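You operate a simulated robot arm through the tools that you are given. There is no shell and no other tool.

You are at the controls of a simulated robot arm. One attempt, no reset.

JOB
Kit one gland and one nut from the carousel into the white tray.
Fine: the gland in pocket 1, the nut in pocket 3; turn the carousel back to returns.

It is judged by the outcome, as a careful person would: the job done as asked, and still so three seconds after it is handed in. It fails if anything else is knocked over, pushed out of place, dropped, spilled or broken.

ROBOT AND FRAMES
A 7-joint arm with a three-finger gripper, fixed in place. Base frame: the origin is on the floor under the middle of its stand, x ahead of it, y to its left, z up. Units: mm, rad, N and s.
It reaches about 1342 mm from its shoulder. Its first joint turns from -2.897 to 2.897 rad. Payload 2.69 kg.
The tool frame sits at the grasp point between the pads (the TCP): z along the fingers, y along the line on which they close. The tips reach 30 mm beyond it. The gripper opens to 128 mm; its body begins 117 mm behind the TCP.
Orientation is told as [roll, pitch, yaw] about the base's x, y, z axes, in that order, counted from this pose: with the fingers straight down and closing along the base's y, the tool's x points along the base's -x, its y along +y and its z along -z.

CONTROLS
- The arm moves only by the tool servo_tool. Its arguments are lists of equal length, an entry for each row: "translation": the shift along the base's x, y, z in mm, a list of three; "rot": the turn, a rotation vector about the base's x, y, z in rad, a list of three; "hand": the finger opening in mm, from 0 to 128. In form: {"translation": [[tx, ty, tz], ...], "rot": [[wx, wy, wz], ...], "hand": [hand, ...]}. A call has 1 to 20 rows; each row shifts and turns the commanded pose from where the row before left it. Each row takes 0.2 s and may step no farther than 50 mm and 0.15 rad from the row before; otherwise, or with a gripper value out of range, the whole call is refused. Where a pose cannot be reached the arm comes as near as it can. A force on the tool above 90 N (or 10 N above the force at the start of the call, whichever is more), or a blocked arm, ends the call early, and 0.2 s more pass. Each finger travels about 127 mm/s and halts on what it meets, pressing with about 41 N; the grip force reading is that of the motor and also rises with nothing between the fingers. The clock runs only during rows and for 0.2 s after the last one: add rows that do not move to give the fingers time. The reply holds the time, the measured pose of the TCP, the force on the tool along the base axes, the opening and the grip force, in the units named above and with some noise, with the torque about the TCP (base axes, N m) and any sound that the robot's microphone picked up, and new pictures: "pictures" is both (left out), scene, wrist or none.
- Cameras (640 x 400 px; columns grow to the right, rows downward): "scene" is fixed at [48.3, 499.6, 1500.9]; the picture's right is [-0.50, -0.86, 0.00], its down [-0.47, 0.27, -0.84] and it looks along [0.73, -0.42, -0.54] (base axes); focal length 345 px, centre (320, 200). "wrist" rides on the gripper at [58, 54, -131] in the tool frame; the picture's right is [-0.68, 0.74, 0.00], its down [-0.62, -0.57, -0.55] and it looks along [-0.40, -0.37, 0.84] (tool axes); focal length 234 px, centre (320, 200). There is no depth. A picture from a camera that has moved, and an enlarged one, comes with that camera's place and axes in the base frame and with its lens.
- lift_body(by): moves the trunk up (or, below 0, down) by that many mm; the arm rides with it, the base frame stays. It gives what a move gives, with no picture.
- inspect(camera, box): a new picture of the part [left, top, right, bottom] of that camera's present view, enlarged. It takes no simulated time.
- job_done(): hands the job in; it is judged then, once.

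Places have to be worked out from the pictures, the camera data and where the tool is seen. Open the gripper and draw the arm clear of the work before you hand the job in, unless the task says otherwise.

The tools are called after "Call:" by a JSON object that holds its "api" and its "payload". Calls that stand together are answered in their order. servo_tool: Moves the arm, as the interface text tells. Its arguments: {"type":"object","properties":{"translation":{"type":"array"},"rot":{"type":"array"},"hand":{"type":"array"},"pictures":{"type":"string","enum":["both","scene","wrist","none"]}},"required":["translation","rot","hand"]} The other tools are called the same way: lift_body (by) moves the trunk up or down; inspect (camera, box) takes an enlarged picture of a part of a camera's view; job_done () hands the job in.

At the start:

```text
time: 0.0
position: [630.2, 154.6, 1206.7]
tcp_rot: [0.001, -0.001, 0.0]
ft_force: [-0.5, 0.4, -0.3]
torque: [0.01, 0.01, 0.01]
grip_width: 127.8
grasp_force: 0.2
trunk travel left (down, up): [-150.0, 200.0]
```

scene: 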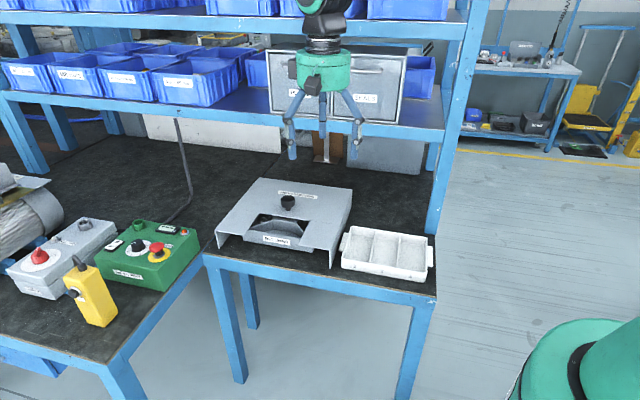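
wrist: 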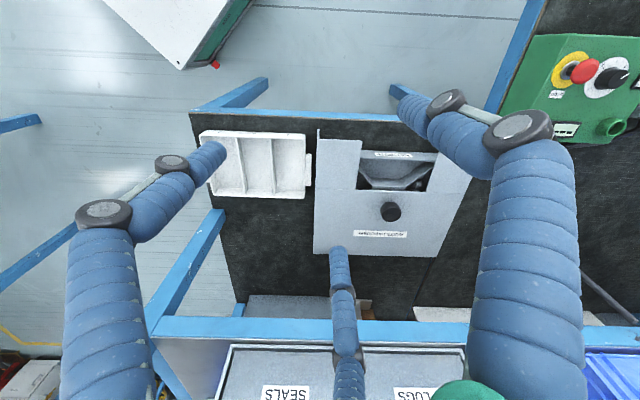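

I'll look closely at the carousel box, tray and labels first before moving anything.

Call:
{"api": "inspect", "payload": {"camera": "scene", "box": [200, 160, 450, 300]}}

Call:
{"api": "inspect", "payload": {"camera": "wrist", "box": [190, 110, 480, 270]}}

Call:
{"api": "inspect", "payload": {"camera": "scene", "box": [0, 200, 220, 340]}}

```text
2.56 times, centred on (325, 230) of scene
camera zoom: at [48.3, 499.6, 1500.9], right [-0.5, -0.86, 0.0], down [-0.47, 0.27, -0.84], along [0.73, -0.42, -0.54], focal length 882 px, centre (307, 123)
```

zoom: 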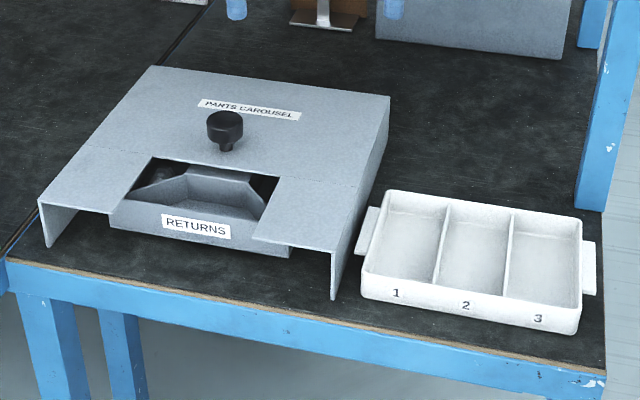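

```text
2.21 times, centred on (335, 190) of wrist
camera zoom: at [572.2, 208.5, 1337.9], right [0.68, 0.74, 0.0], down [0.62, -0.57, 0.55], along [0.4, -0.37, -0.84], focal length 517 px, centre (287, 222)
```

zoom: 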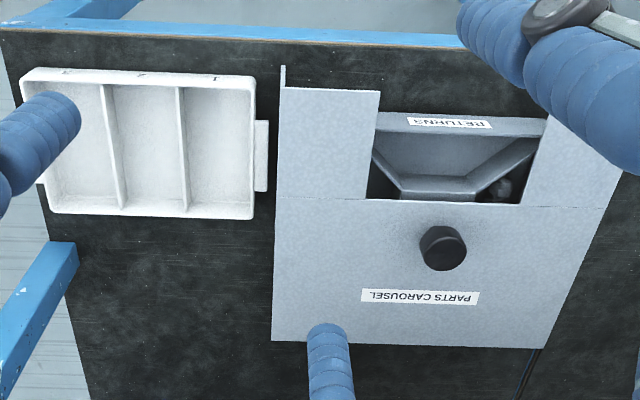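

```text
2.86 times, centred on (110, 270) of scene
camera zoom: at [48.3, 499.6, 1500.9], right [-0.5, -0.86, 0.0], down [-0.47, 0.27, -0.84], along [0.73, -0.42, -0.54], focal length 984 px, centre (920, 0)
```

zoom: 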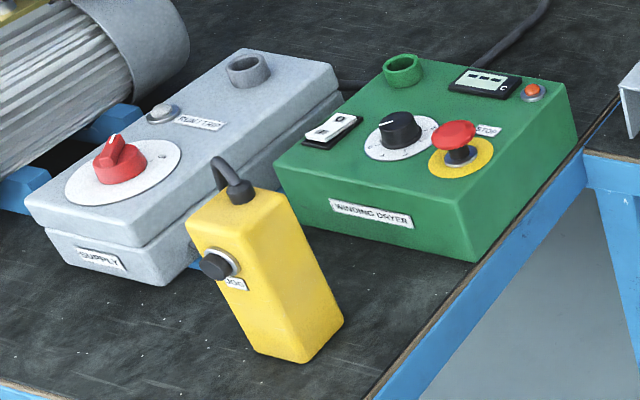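

The carousel cover sits at about 45° to the base axes, with the knob near (930, 111, 885) and a tray to its right (rim z≈818). A shelf overhangs behind, so I'll look at that and the hand more closely before approaching.

Call:
{"api": "inspect", "payload": {"camera": "scene", "box": [230, 0, 480, 180]}}

Call:
{"api": "inspect", "payload": {"camera": "wrist", "box": [190, 280, 480, 400]}}

Call:
{"api": "inspect", "payload": {"camera": "scene", "box": [210, 175, 360, 265]}}

Call:
{"api": "inspect", "payload": {"camera": "wrist", "box": [310, 120, 470, 260]}}

```text
2.22 times, centred on (355, 90) of scene
camera zoom: at [48.3, 499.6, 1500.9], right [-0.5, -0.86, 0.0], down [-0.47, 0.27, -0.84], along [0.73, -0.42, -0.54], focal length 766 px, centre (242, 444)
```

zoom: 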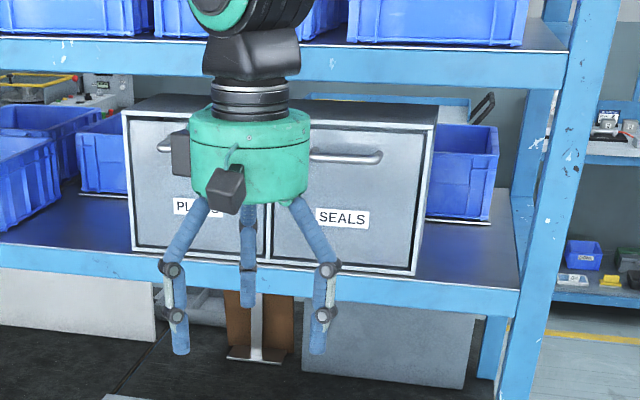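

```text
2.21 times, centred on (335, 340) of wrist
camera zoom: at [572.2, 208.5, 1337.9], right [0.68, 0.74, 0.0], down [0.62, -0.57, 0.55], along [0.4, -0.37, -0.84], focal length 517 px, centre (287, -109)
```

zoom: 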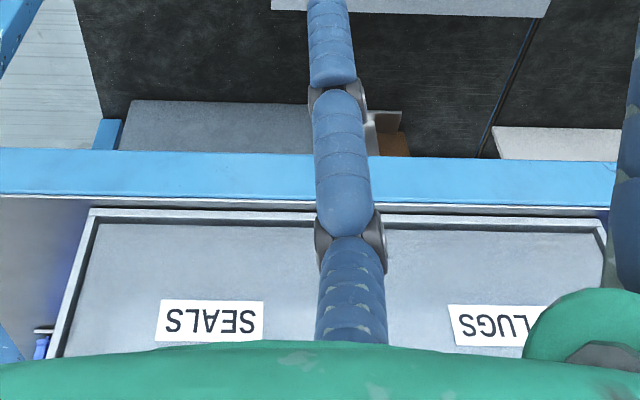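

```text
4.27 times, centred on (285, 220) of scene
camera zoom: at [48.3, 499.6, 1500.9], right [-0.5, -0.86, 0.0], down [-0.47, 0.27, -0.84], along [0.73, -0.42, -0.54], focal length 1470 px, centre (469, 115)
```

zoom: 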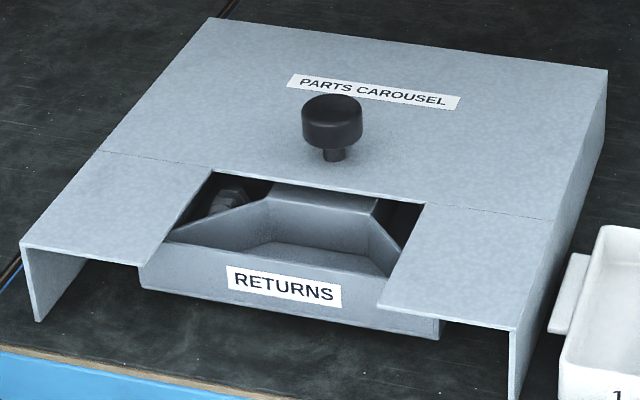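

```text
2.86 times, centred on (390, 190) of wrist
camera zoom: at [572.2, 208.5, 1337.9], right [0.68, 0.74, 0.0], down [0.62, -0.57, 0.55], along [0.4, -0.37, -0.84], focal length 669 px, centre (120, 229)
```

zoom: 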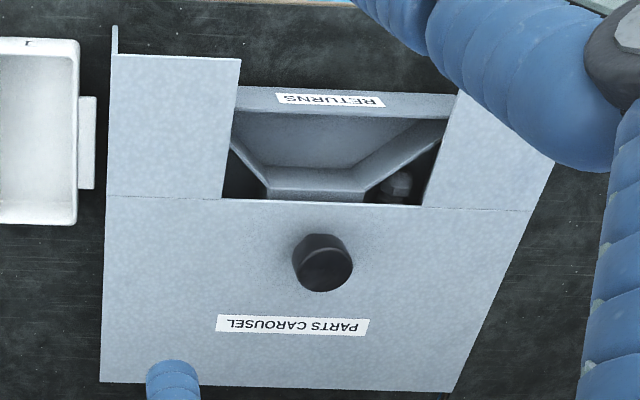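

Geometry so far: the carousel is a 4-bin square with its front panel at radius ≈119 mm from the knob axis, and RETURNS faces the window. The shelf beam starts only about 46 mm beyond the knob at z≈1123, so I'll have to lean the hand toward the near side. First I bring the wrist camera closer to the window to look at the bins.

Call:
{"api": "servo_tool", "payload": {"translation": [[21, 10.4, -33], [21, 10.4, -33], [21, 10.4, -33], [21, 10.4, -33], [21, 10.4, -33], [21, 10.4, -33], [21, 10.4, -33], [21, 10.4, -33]], "rot": [[0, 0, 0], [0, 0, 0], [0, 0, 0], [0, 0, 0], [0, 0, 0], [0, 0, 0], [0, 0, 0], [0, 0, 0]], "hand": [128, 128, 128, 128, 128, 128, 128, 128]}}

```text
time: 1.8
position: [801.4, 238.4, 941.8]
tcp_rot: [0.001, 0.001, -0.001]
ft_force: [1.5, -0.6, 0.0]
torque: [0.02, -0.01, 0.03]
grip_width: 127.5
grasp_force: 0.2
trunk travel left (down, up): [-150.0, 200.0]
camera wrist: at [742.4, 293.4, 1073.4], right [0.68, 0.74, 0.0], down [0.62, -0.57, 0.55], along [0.4, -0.37, -0.84], focal length 234 px, centre (320, 200)
```

scene: 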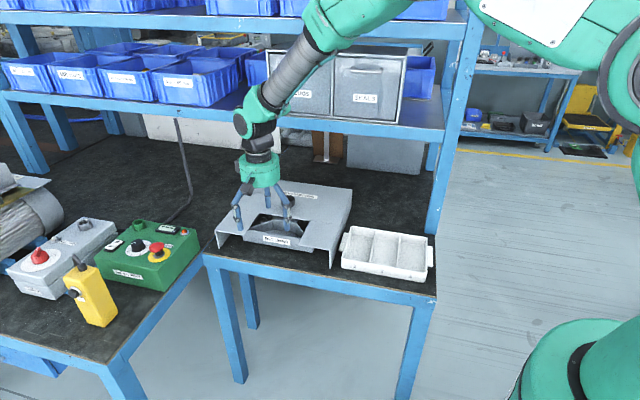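
wrist: 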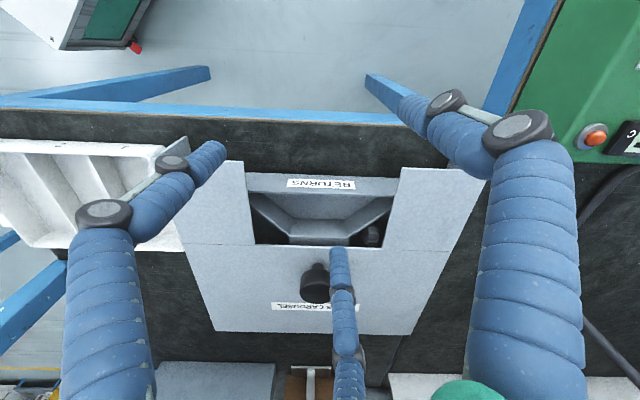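

The arm is in front of the carousel with room to spare. I'll zoom in on the window in both views.

Call:
{"api": "inspect", "payload": {"camera": "wrist", "box": [230, 165, 410, 275]}}

Call:
{"api": "inspect", "payload": {"camera": "scene", "box": [210, 70, 340, 250]}}

```text
3.56 times, centred on (320, 220) of wrist
camera zoom: at [742.4, 293.4, 1073.4], right [0.68, 0.74, 0.0], down [0.62, -0.57, 0.55], along [0.4, -0.37, -0.84], focal length 833 px, centre (320, 129)
```

zoom: 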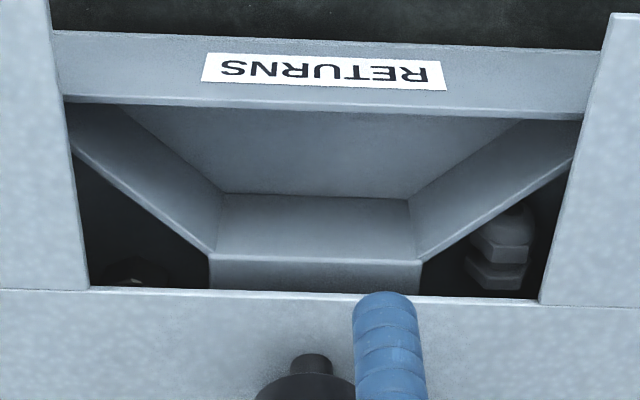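

```text
2.22 times, centred on (275, 160) of scene
camera zoom: at [48.3, 499.6, 1500.9], right [-0.5, -0.86, 0.0], down [-0.47, 0.27, -0.84], along [0.73, -0.42, -0.54], focal length 766 px, centre (420, 289)
```

zoom: 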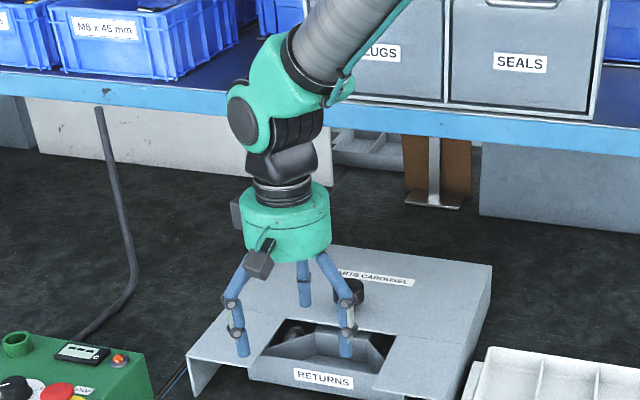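

The left-hand bin (+l side) shows hex cable-gland shaped parts and the right-hand one shows something ring-like. My refined triangulation puts the knob top near (929, 110.5, 893) with the cover at about 849. I'll yaw −45°, lean 15° toward +y, and move above the knob.

Call:
{"api": "servo_tool", "payload": {"translation": [[0, 0, 10], [0, 0, 10], [0, 0, 10], [0, 0, 10], [0, 0, 10], [0, 0, 10], [0, 0, 0], [0, 0, 0], [25.6, -24.7, -5], [25.6, -24.7, -5], [25.6, -24.7, -5], [25.6, -24.7, -5], [25.6, -24.7, -5]], "rot": [[0, 0, -0.131], [0, 0, -0.131], [0, 0, -0.131], [0, 0, -0.131], [0, 0, -0.131], [0, 0, -0.13], [-0.13, 0, 0], [-0.13, 0, 0], [0, 0, 0], [0, 0, 0], [0, 0, 0], [0, 0, 0], [0, 0, 0]], "hand": [128, 128, 128, 128, 128, 128, 128, 128, 128, 128, 128, 128, 128]}}

```text
time: 4.6
position: [927.8, 113.5, 976.6]
tcp_rot: [-0.187, -0.184, -0.769]
ft_force: [-0.8, -0.2, 0.1]
torque: [-0.04, -0.03, 0.0]
grip_width: 127.8
grasp_force: 0.1
trunk travel left (down, up): [-150.0, 200.0]
camera wrist: at [924.6, 223.8, 1082.8], right [1.0, 0.04, -0.01], down [0.04, -0.67, 0.75], along [0.02, -0.74, -0.67], focal length 234 px, centre (320, 200)
```

scene: 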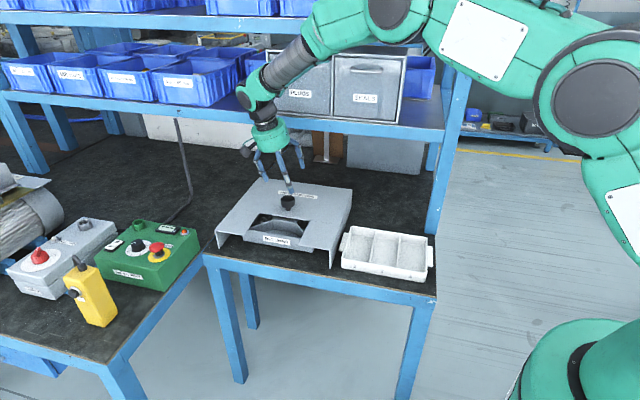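
wrist: 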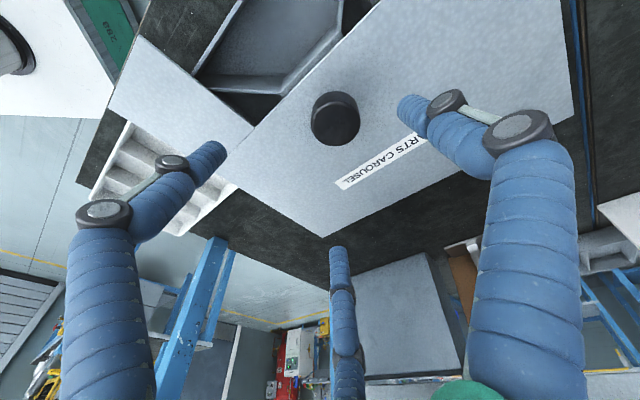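

The tool is leaned and above the knob, with the arm clear of the shelf. I'll zoom in to refine the knob's position.

Call:
{"api": "inspect", "payload": {"camera": "wrist", "box": [260, 60, 420, 160]}}

Call:
{"api": "inspect", "payload": {"camera": "scene", "box": [210, 70, 360, 250]}}

Call:
{"api": "inspect", "payload": {"camera": "wrist", "box": [80, 0, 340, 140]}}

```text
4.00 times, centred on (340, 110) of wrist
camera zoom: at [924.6, 223.8, 1082.8], right [1.0, 0.04, -0.01], down [0.04, -0.67, 0.75], along [0.02, -0.74, -0.67], focal length 937 px, centre (240, 560)
```

zoom: 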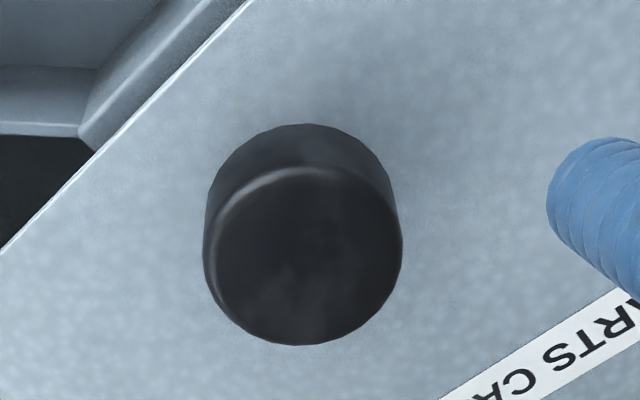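

```text
2.22 times, centred on (285, 160) of scene
camera zoom: at [48.3, 499.6, 1500.9], right [-0.5, -0.86, 0.0], down [-0.47, 0.27, -0.84], along [0.73, -0.42, -0.54], focal length 766 px, centre (398, 289)
```

zoom: 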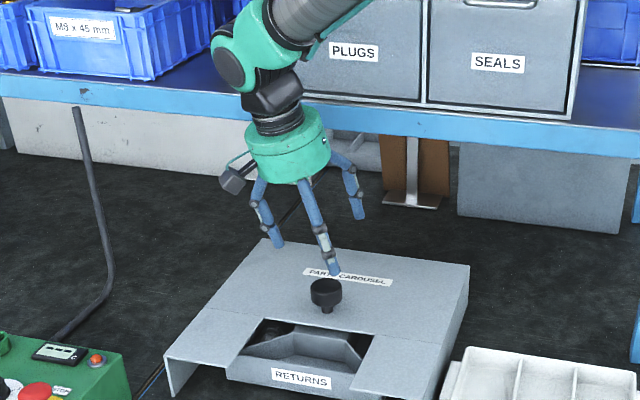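

```text
2.46 times, centred on (210, 70) of wrist
camera zoom: at [924.6, 223.8, 1082.8], right [1.0, 0.04, -0.01], down [0.04, -0.67, 0.75], along [0.02, -0.74, -0.67], focal length 576 px, centre (591, 520)
```

zoom: 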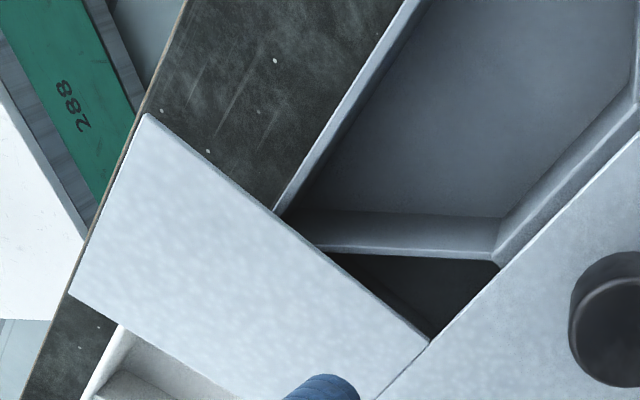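

The closer view moves the knob estimate to about (941, 108, 882), with the cover nearer z≈840. The first estimate had poor depth geometry. I'll step closer along the lean axis, staying above the knob top, and check again.

Call:
{"api": "servo_tool", "payload": {"translation": [[6.6, 5.7, -20.8], [6.6, 5.8, -20.8], [0, 0, 0]], "rot": [[0, 0, 0], [0, 0, 0], [0, 0, 0]], "hand": [128, 128, 128]}}

Call:
{"api": "inspect", "payload": {"camera": "wrist", "box": [200, 80, 440, 260]}}

Call:
{"api": "inspect", "payload": {"camera": "scene", "box": [220, 110, 340, 240]}}

```text
time: 5.4
position: [940.1, 124.4, 935.5]
tcp_rot: [-0.187, -0.184, -0.768]
ft_force: [0.0, 0.8, 0.0]
torque: [-0.02, 0.07, -0.03]
grip_width: 127.8
grasp_force: 0.1
trunk travel left (down, up): [-150.0, 200.0]
camera wrist: at [938.0, 235.2, 1041.5], right [1.0, 0.04, -0.01], down [0.04, -0.67, 0.74], along [0.02, -0.74, -0.67], focal length 234 px, centre (320, 200)
```

scene: 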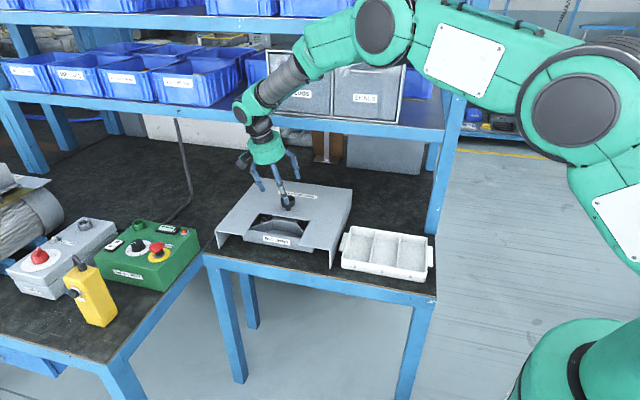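
wrist: 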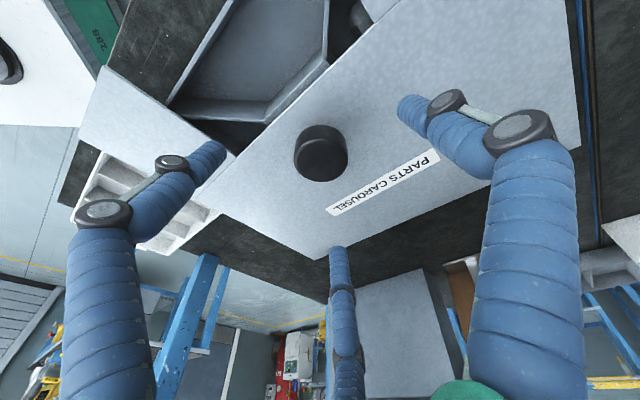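

```text
2.22 times, centred on (320, 170) of wrist
camera zoom: at [938.0, 235.2, 1041.5], right [1.0, 0.04, -0.01], down [0.04, -0.67, 0.74], along [0.02, -0.74, -0.67], focal length 520 px, centre (320, 267)
```

zoom: 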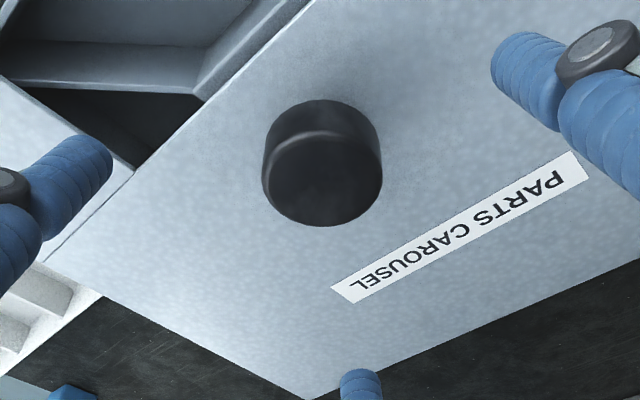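

```text
3.08 times, centred on (280, 175) of scene
camera zoom: at [48.3, 499.6, 1500.9], right [-0.5, -0.86, 0.0], down [-0.47, 0.27, -0.84], along [0.73, -0.42, -0.54], focal length 1060 px, centre (443, 277)
```

zoom: 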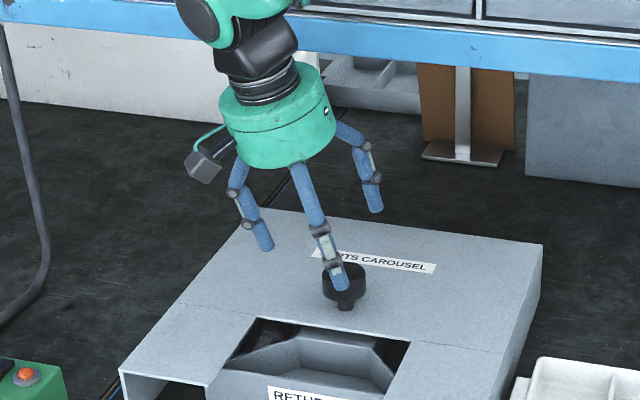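

Both close views agree: the knob is centred at about (942, 107.5), its head is 46 mm in diameter from z≈862 to 881, and the cover is at about 842. I'll descend so the pads straddle the head and then close on it.

Call:
{"api": "servo_tool", "payload": {"translation": [[0.9, -6.2, -22.5], [0.9, -6.2, -22.5], [0, 0, 0]], "rot": [[0, 0, 0], [0, 0, 0], [0, 0, 0]], "hand": [110, 90, 80]}}

Call:
{"api": "inspect", "payload": {"camera": "scene", "box": [220, 110, 340, 240]}}

```text
time: 6.2
position: [943.3, 113.7, 891.3]
tcp_rot: [-0.185, -0.183, -0.768]
ft_force: [0.7, -0.4, -0.5]
torque: [0.02, 0.02, 0.0]
grip_width: 79.8
grasp_force: 0.1
trunk travel left (down, up): [-150.0, 200.0]
camera wrist: at [939.2, 224.5, 997.3], right [1.0, 0.04, -0.01], down [0.04, -0.67, 0.74], along [0.02, -0.74, -0.67], focal length 234 px, centre (320, 200)
```

scene: 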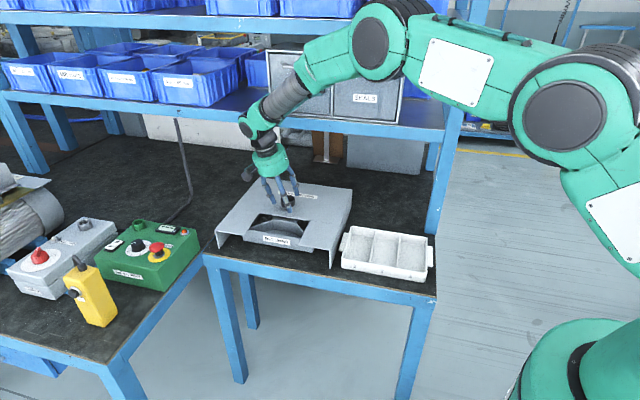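
wrist: 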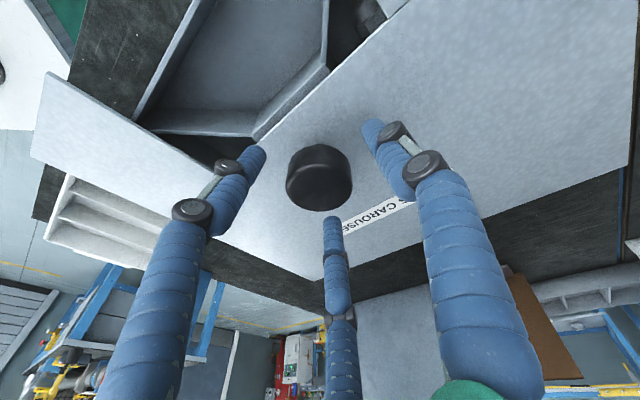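

```text
3.08 times, centred on (280, 175) of scene
camera zoom: at [48.3, 499.6, 1500.9], right [-0.5, -0.86, 0.0], down [-0.47, 0.27, -0.84], along [0.73, -0.42, -0.54], focal length 1060 px, centre (443, 277)
```

zoom: 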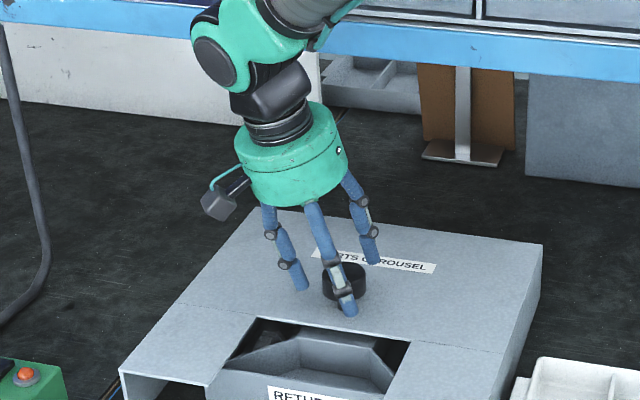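

The fingers straddle the knob nicely. Closing on it now.

Call:
{"api": "servo_tool", "payload": {"translation": [[0, 0, 0], [0, 0, 0], [0, 0, 0], [0, 0, 0]], "rot": [[0, 0, 0], [0, 0, 0], [0, 0, 0], [0, 0, 0]], "hand": [60, 50, 40, 30]}}

Call:
{"api": "inspect", "payload": {"camera": "scene", "box": [220, 110, 340, 240]}}

```text
time: 7.2
position: [941.7, 110.6, 892.3]
tcp_rot: [-0.185, -0.182, -0.768]
ft_force: [10.2, -30.8, 6.5]
torque: [-0.47, 0.02, 0.05]
grip_width: 51.5
grasp_force: 16.1
trunk travel left (down, up): [-150.0, 200.0]
camera wrist: at [939.5, 221.8, 998.7], right [1.0, 0.04, -0.01], down [0.03, -0.67, 0.74], along [0.02, -0.74, -0.67], focal length 234 px, centre (320, 200)
```

scene: 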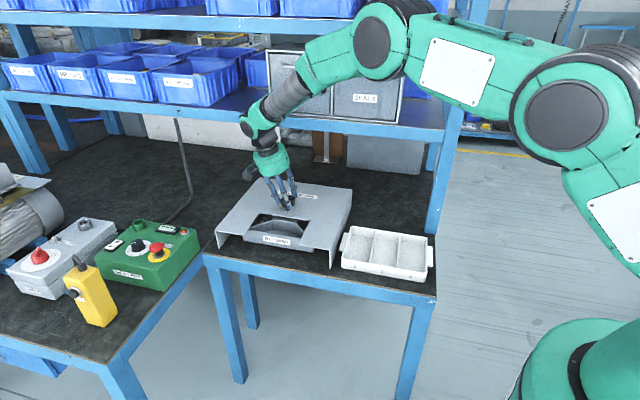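
wrist: 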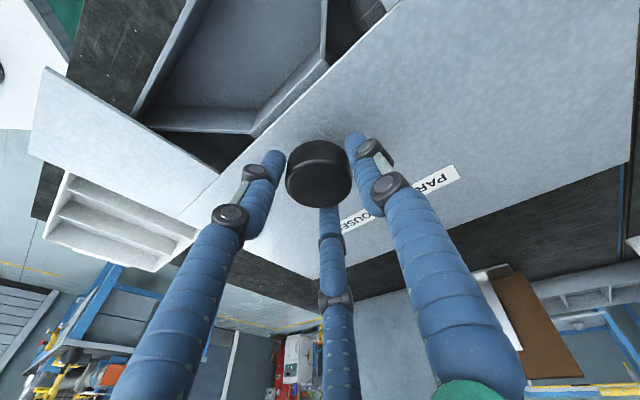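

```text
3.08 times, centred on (280, 175) of scene
camera zoom: at [48.3, 499.6, 1500.9], right [-0.5, -0.86, 0.0], down [-0.47, 0.27, -0.84], along [0.73, -0.42, -0.54], focal length 1060 px, centre (443, 277)
```

zoom: 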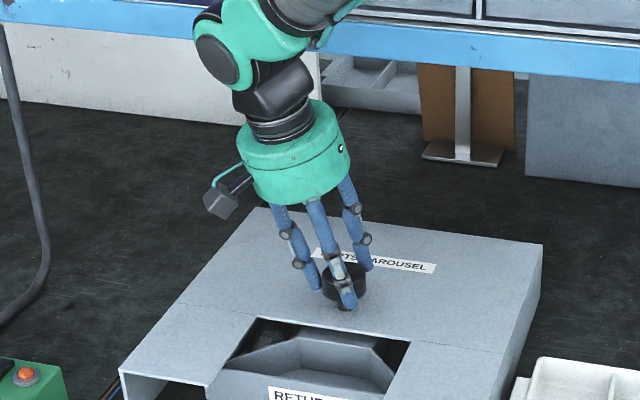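

Contact made, width 51.5 mm, with a sideways load of about −31 N in y, so the hand is slightly off-centre. I'll shift a few mm to centre the grip and let it settle.

Call:
{"api": "servo_tool", "payload": {"translation": [[0.5, -1.5, 0], [0.5, -1.5, 0], [0, 0, 0]], "rot": [[0, 0, 0], [0, 0, 0], [0, 0, 0]], "hand": [30, 30, 30], "pictures": "none"}}

```text
time: 8.0
position: [944.1, 110.1, 893.3]
tcp_rot: [-0.182, -0.183, -0.769]
ft_force: [6.9, -19.0, 15.9]
torque: [-0.44, 0.03, 0.05]
grip_width: 49.7
grasp_force: 22.4
trunk travel left (down, up): [-150.0, 200.0]
```

The side load is reducing. I'll shift another couple of mm, then try a small test turn of +0.2 rad.

Call:
{"api": "servo_tool", "payload": {"translation": [[0.5, -2, 0], [0, 0, 0], [0, 0, 0]], "rot": [[0, 0, 0], [0, 0, 0], [0, 0, 0]], "hand": [25, 20, 20], "pictures": "none"}}

Call:
{"api": "servo_tool", "payload": {"translation": [[-0.5, 0, 0], [-0.5, 0, 0], [0, 0, 0]], "rot": [[0, 0, 0.1], [0, 0, 0.1], [0, 0, 0]], "hand": [20, 20, 20]}}

Call:
{"api": "inspect", "payload": {"camera": "scene", "box": [220, 110, 340, 260]}}

```text
time: 8.8
position: [943.3, 110.5, 892.2]
tcp_rot: [-0.181, -0.182, -0.767]
ft_force: [7.3, 4.3, 19.9]
torque: [0.9, -0.01, 0.27]
grip_width: 49.4
grasp_force: 45.3
trunk travel left (down, up): [-150.0, 200.0]
```

```text
time: 9.6
position: [941.5, 109.9, 892.2]
tcp_rot: [-0.185, -0.186, -0.567]
ft_force: [11.4, 19.5, 20.9]
torque: [1.18, -0.43, 0.06]
grip_width: 49.6
grasp_force: 44.9
trunk travel left (down, up): [-150.0, 200.0]
camera wrist: at [916.4, 217.7, 998.7], right [0.97, 0.24, -0.01], down [0.17, -0.65, 0.75], along [0.17, -0.72, -0.67], focal length 234 px, centre (320, 200)
```

scene: 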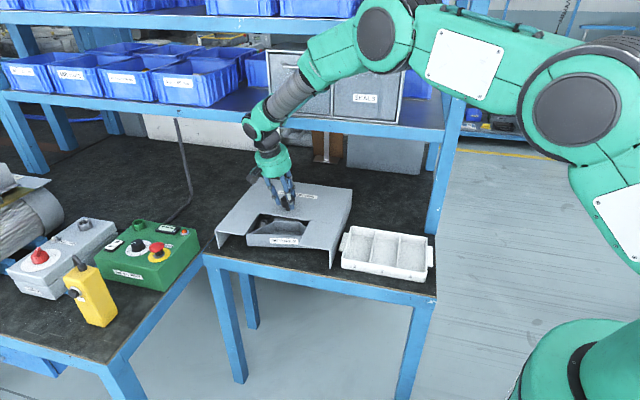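
wrist: 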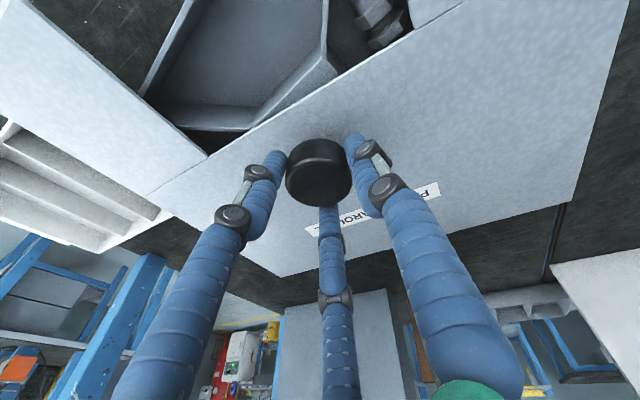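

```text
2.67 times, centred on (280, 185) of scene
camera zoom: at [48.3, 499.6, 1500.9], right [-0.5, -0.86, 0.0], down [-0.47, 0.27, -0.84], along [0.73, -0.42, -0.54], focal length 919 px, centre (427, 240)
```

zoom: 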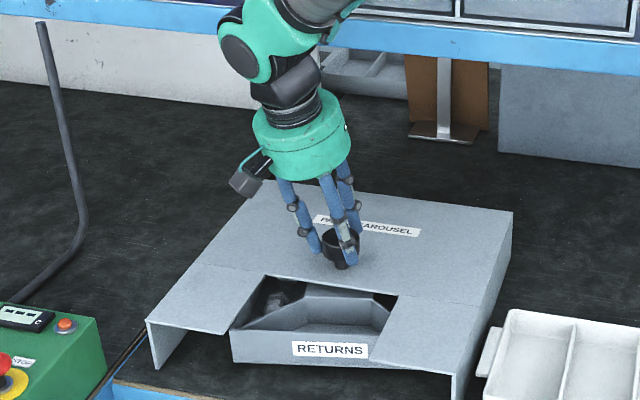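

The knob and the carousel turn together with the hand, and the RETURNS panel has moved to the right. I'll continue the CCW turn in stages while watching forces.

Call:
{"api": "servo_tool", "payload": {"translation": [[0.5, 1, 0], [0, 0, 0], [0, 0, 0], [0, 0, 0], [0, 0, 0], [0, 0, 0]], "rot": [[0, 0, 0.12], [0, 0, 0.12], [0, 0, 0.12], [0, 0, 0.12], [0, 0, 0.12], [0, 0, 0]], "hand": [20, 20, 20, 20, 20, 20]}}

Call:
{"api": "inspect", "payload": {"camera": "scene", "box": [220, 110, 340, 260]}}

```text
time: 11.0
position: [940.7, 109.4, 892.3]
tcp_rot: [-0.187, -0.183, 0.034]
ft_force: [-27.6, 9.7, 30.5]
torque: [0.15, 1.32, -0.08]
grip_width: 49.3
grasp_force: 44.6
trunk travel left (down, up): [-150.0, 200.0]
camera wrist: at [858.2, 184.0, 998.4], right [0.67, 0.75, -0.01], down [0.5, -0.44, 0.74], along [0.55, -0.5, -0.67], focal length 234 px, centre (320, 200)
```

scene: 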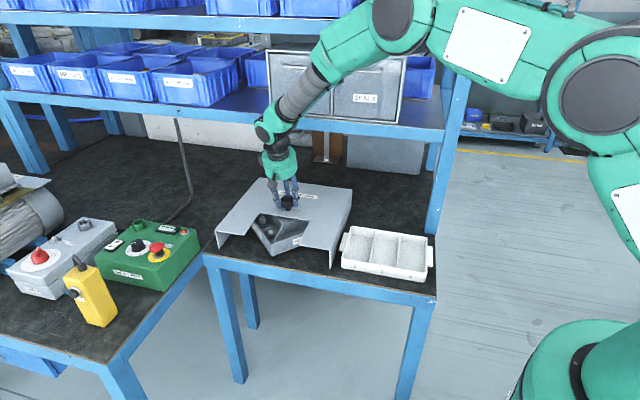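
wrist: 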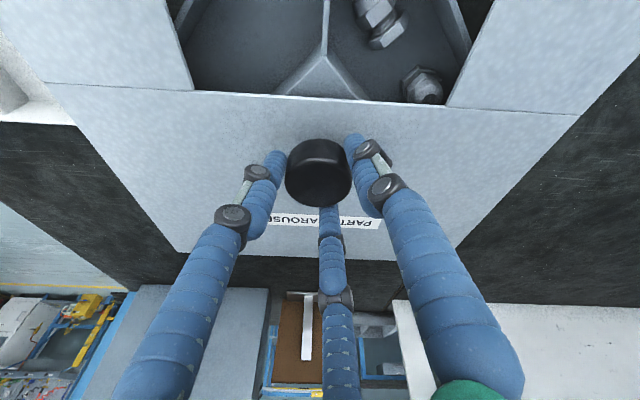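

```text
2.67 times, centred on (280, 185) of scene
camera zoom: at [48.3, 499.6, 1500.9], right [-0.5, -0.86, 0.0], down [-0.47, 0.27, -0.84], along [0.73, -0.42, -0.54], focal length 919 px, centre (427, 240)
```

zoom: 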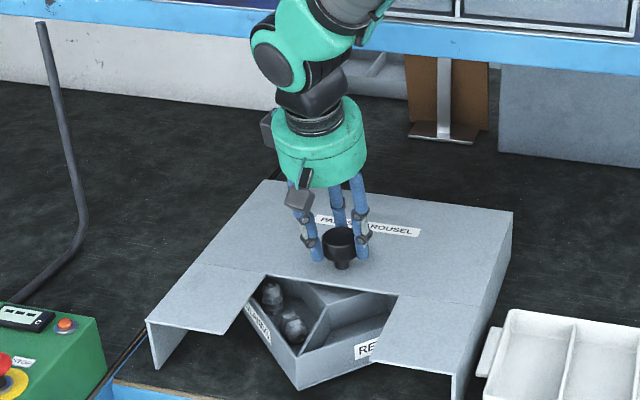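

The corner between the RETURNS bin and the next bin is now centred (halfway through). I'll relieve the sideways force and finish the quarter turn.

Call:
{"api": "servo_tool", "payload": {"translation": [[-1.5, 0.5, 1], [-1, 0.5, 0], [0, 0, 0], [0, 0, 0], [0, 0, 0], [0, 0, 0], [0, 0, 0]], "rot": [[0, 0, 0.128], [0, 0, 0.128], [0, 0, 0.128], [0, 0, 0.128], [0, 0, 0.128], [0, 0, 0.128], [0, 0, 0]], "hand": [20, 20, 20, 20, 20, 20, 20]}}

Call:
{"api": "inspect", "payload": {"camera": "scene", "box": [220, 110, 340, 260]}}

Call:
{"api": "inspect", "payload": {"camera": "wrist", "box": [380, 0, 640, 150]}}

```text
time: 12.6
position: [937.0, 106.5, 892.6]
tcp_rot: [-0.184, -0.181, 0.8]
ft_force: [-30.8, -50.5, 9.0]
torque: [-1.94, 0.97, -0.17]
grip_width: 49.4
grasp_force: 45.3
trunk travel left (down, up): [-150.0, 200.0]
camera wrist: at [827.6, 103.7, 998.5], right [-0.04, 1.0, -0.01], down [0.67, 0.03, 0.74], along [0.74, 0.02, -0.67], focal length 234 px, centre (320, 200)
```

scene: 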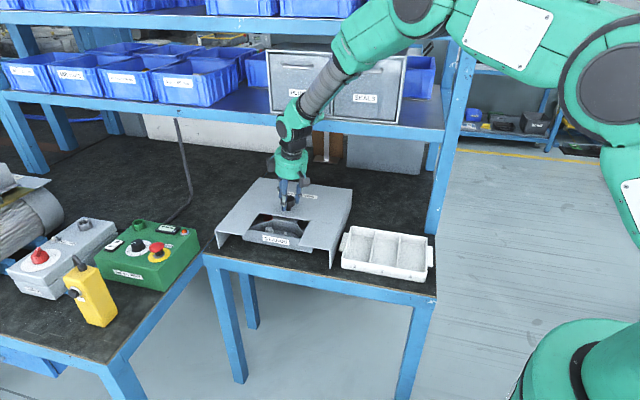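
wrist: 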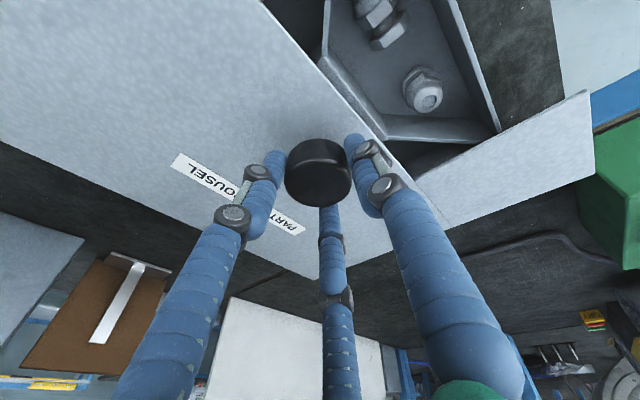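

```text
2.67 times, centred on (280, 185) of scene
camera zoom: at [48.3, 499.6, 1500.9], right [-0.5, -0.86, 0.0], down [-0.47, 0.27, -0.84], along [0.73, -0.42, -0.54], focal length 919 px, centre (427, 240)
```

zoom: 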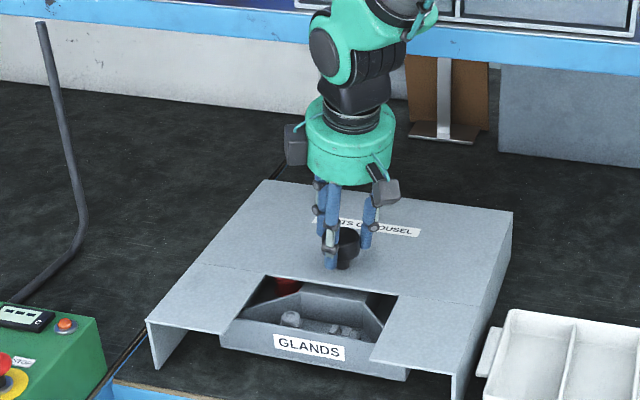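

```text
2.46 times, centred on (510, 75) of wrist
camera zoom: at [827.6, 103.7, 998.5], right [-0.04, 1.0, -0.01], down [0.67, 0.03, 0.74], along [0.74, 0.02, -0.67], focal length 576 px, centre (-148, 508)
```

zoom: 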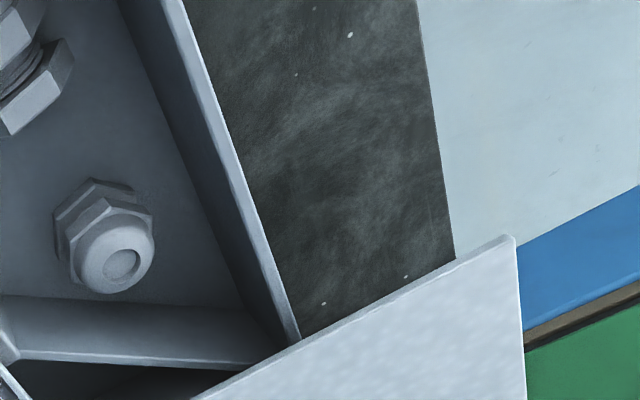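

The GLANDS bin now faces the window, aligned as RETURNS was, and it holds two glands: one standing up and one lying down. I'll relieve the side force, open the fingers and lift off the knob.

Call:
{"api": "servo_tool", "payload": {"translation": [[-1.5, -2, 0], [-1, -2, 0], [0, 0, 0], [0, 0, 0]], "rot": [[0, 0, 0], [0, 0, 0], [0, 0, 0], [0, 0, 0]], "hand": [20, 20, 20, 30], "pictures": "none"}}

Call:
{"api": "servo_tool", "payload": {"translation": [[0, 0, 0], [0, 0, 0], [0, 0, 0], [0, 0, 0], [-5, 0, 20], [-5, 0, 20], [-8, 0, 30], [-8, 0, 30]], "rot": [[0, 0, 0], [0, 0, 0], [0, 0, 0], [0, 0, 0], [0, 0, 0], [0, 0, 0], [0, 0, 0], [0, 0, 0]], "hand": [55, 70, 90, 100, 100, 100, 100, 100]}}

```text
time: 13.6
position: [936.7, 105.7, 892.5]
tcp_rot: [-0.185, -0.183, 0.798]
ft_force: [-13.0, -14.2, -9.9]
torque: [-0.02, 0.11, -0.03]
grip_width: 49.7
grasp_force: 44.5
trunk travel left (down, up): [-150.0, 200.0]
```

```text
time: 15.4
position: [911.7, 108.8, 991.3]
tcp_rot: [-0.186, -0.183, 0.798]
ft_force: [0.4, 0.2, -0.1]
torque: [0.02, -0.04, 0.01]
grip_width: 100.1
grasp_force: 0.0
trunk travel left (down, up): [-150.0, 200.0]
camera wrist: at [800.8, 106.3, 1096.9], right [-0.04, 1.0, -0.01], down [0.67, 0.03, 0.74], along [0.74, 0.02, -0.67], focal length 234 px, centre (320, 200)
```

scene: 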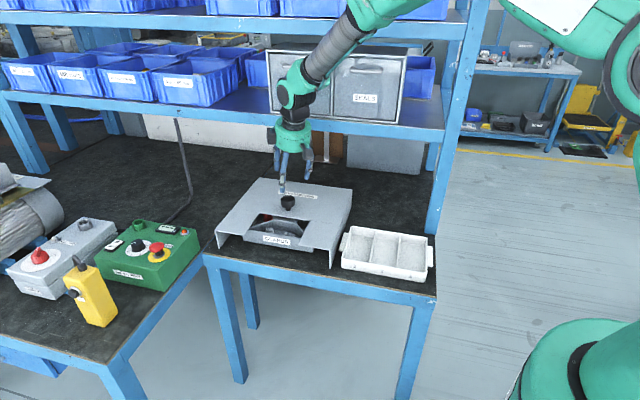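
wrist: 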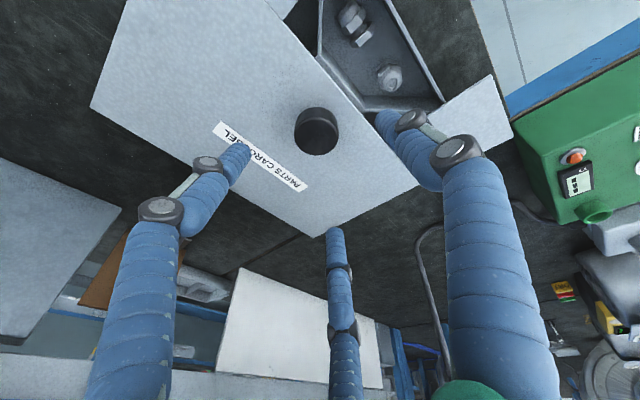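

The knob is released and the carousel stays put. I'll remove the lean, turn back to yaw 0 and position for a closer look straight into the bin.

Call:
{"api": "servo_tool", "payload": {"translation": [[-10, 10, 5], [-10, 10, 5], [-12, 17, 0], [-12, 17, -10], [-12, 17, -15], [-12, 17, -15], [-12, 17, -15], [-10, 14, -15]], "rot": [[0, 0.13, 0], [0, 0.13, 0], [0, 0, -0.133], [0, 0, -0.133], [0, 0, -0.133], [0, 0, -0.133], [0, 0, -0.133], [0, 0, -0.133]], "hand": [110, 120, 128, 128, 128, 128, 128, 128]}}

Call:
{"api": "inspect", "payload": {"camera": "wrist", "box": [220, 130, 420, 255]}}

Call:
{"api": "inspect", "payload": {"camera": "scene", "box": [220, 200, 340, 260]}}

```text
time: 17.2
position: [820.9, 224.5, 931.0]
tcp_rot: [-0.001, -0.001, -0.019]
ft_force: [-1.0, 1.2, -0.6]
torque: [0.03, 0.0, 0.0]
grip_width: 127.9
grasp_force: 0.1
trunk travel left (down, up): [-150.0, 200.0]
camera wrist: at [764.1, 280.5, 1062.9], right [0.69, 0.72, 0.0], down [0.61, -0.58, 0.55], along [0.4, -0.38, -0.84], focal length 234 px, centre (320, 200)
```

scene: 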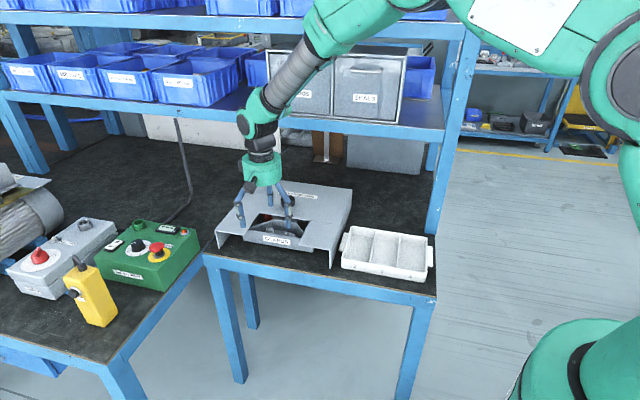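
wrist: 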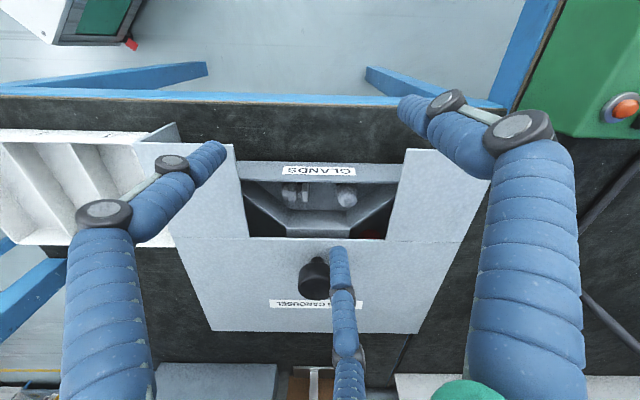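

```text
3.20 times, centred on (320, 192) of wrist
camera zoom: at [764.1, 280.5, 1062.9], right [0.69, 0.72, 0.0], down [0.61, -0.58, 0.55], along [0.4, -0.38, -0.84], focal length 749 px, centre (320, 224)
```

zoom: 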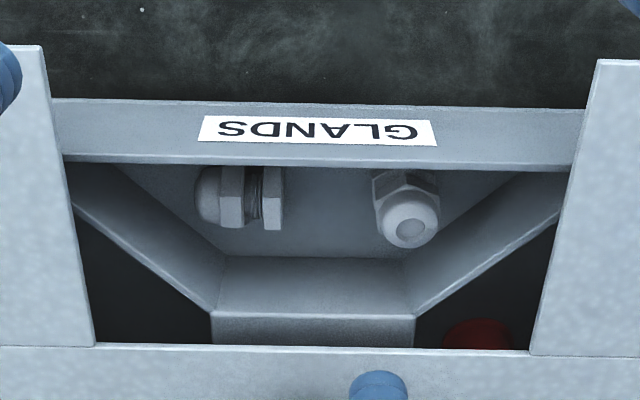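

```text
5.33 times, centred on (280, 230) of scene
camera zoom: at [48.3, 499.6, 1500.9], right [-0.5, -0.86, 0.0], down [-0.47, 0.27, -0.84], along [0.73, -0.42, -0.54], focal length 1838 px, centre (533, 40)
```

zoom: 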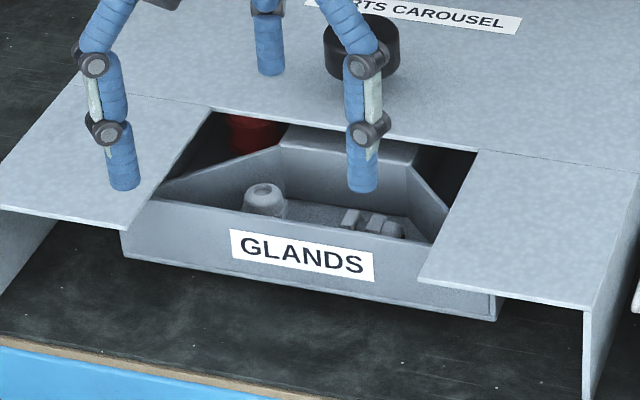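

The GLANDS bin is aligned. The upright gland's top is at about (906, 193.5, 817), with hexes about 27 mm across and the floor near z≈781. Bin clearance is tight for three fingers, so I'll check the finger shape at a small opening while still in free air.

Call:
{"api": "servo_tool", "payload": {"translation": [[0, 0, 0], [0, 0, 0], [0, 0, 0], [0, 0, 0], [0, 0, 0]], "rot": [[0, 0, 0], [0, 0, 0], [0, 0, 0], [0, 0, 0], [0, 0, 0]], "hand": [100, 80, 60, 42, 42]}}

Call:
{"api": "inspect", "payload": {"camera": "scene", "box": [220, 140, 310, 220]}}

Call:
{"api": "inspect", "payload": {"camera": "wrist", "box": [180, 120, 460, 300]}}

```text
time: 18.4
position: [821.5, 224.0, 932.3]
tcp_rot: [-0.001, -0.002, -0.015]
ft_force: [0.6, -0.8, 0.4]
torque: [-0.01, 0.02, -0.02]
grip_width: 41.8
grasp_force: 0.1
trunk travel left (down, up): [-150.0, 200.0]
camera wrist: at [764.0, 280.5, 1062.9], right [0.69, 0.73, 0.0], down [0.61, -0.57, 0.55], along [0.4, -0.38, -0.84], focal length 234 px, centre (320, 200)
```

scene: 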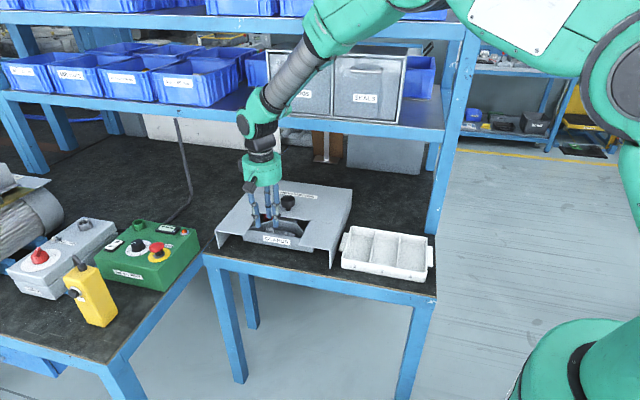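
wrist: 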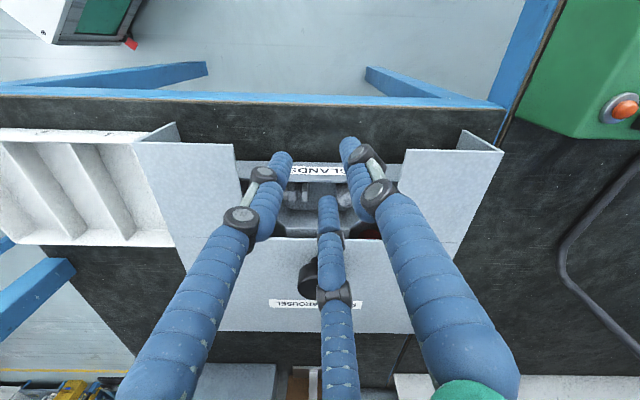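

```text
5.00 times, centred on (265, 180) of scene
camera zoom: at [48.3, 499.6, 1500.9], right [-0.5, -0.86, 0.0], down [-0.47, 0.27, -0.84], along [0.73, -0.42, -0.54], focal length 1723 px, centre (595, 300)
```

zoom: 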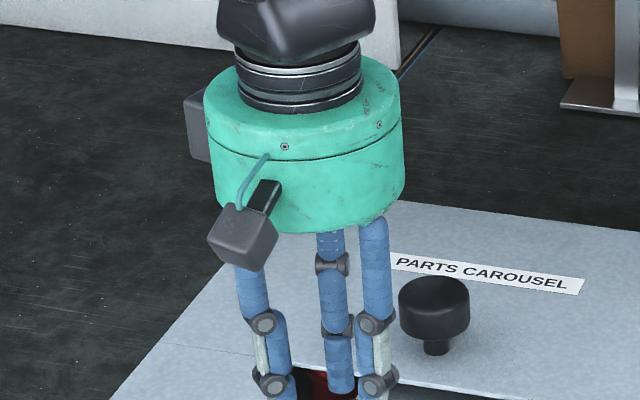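

```text
2.22 times, centred on (320, 210) of wrist
camera zoom: at [764.0, 280.5, 1062.9], right [0.69, 0.73, 0.0], down [0.61, -0.57, 0.55], along [0.4, -0.38, -0.84], focal length 520 px, centre (320, 178)
```

zoom: 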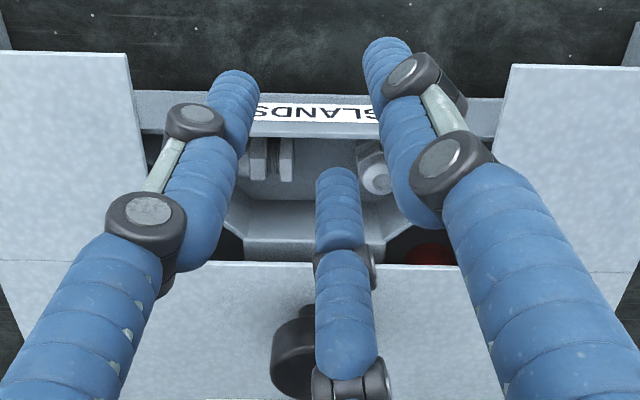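

Call:
{"api": "inspect", "payload": {"camera": "scene", "box": [235, 180, 299, 240]}}

```text
6.67 times, centred on (267, 210) of scene
camera zoom: at [48.3, 499.6, 1500.9], right [-0.5, -0.86, 0.0], down [-0.47, 0.27, -0.84], along [0.73, -0.42, -0.54], focal length 2297 px, centre (673, 133)
```

zoom: 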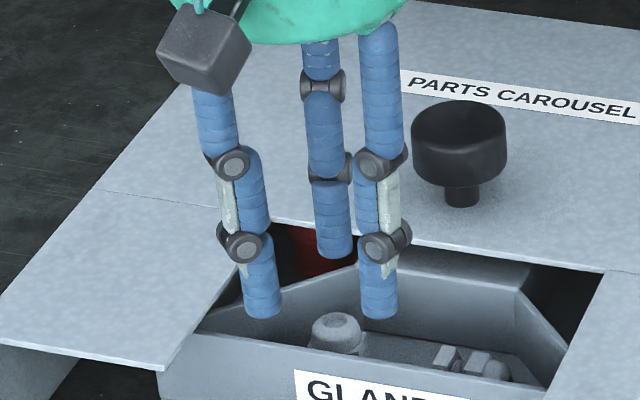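

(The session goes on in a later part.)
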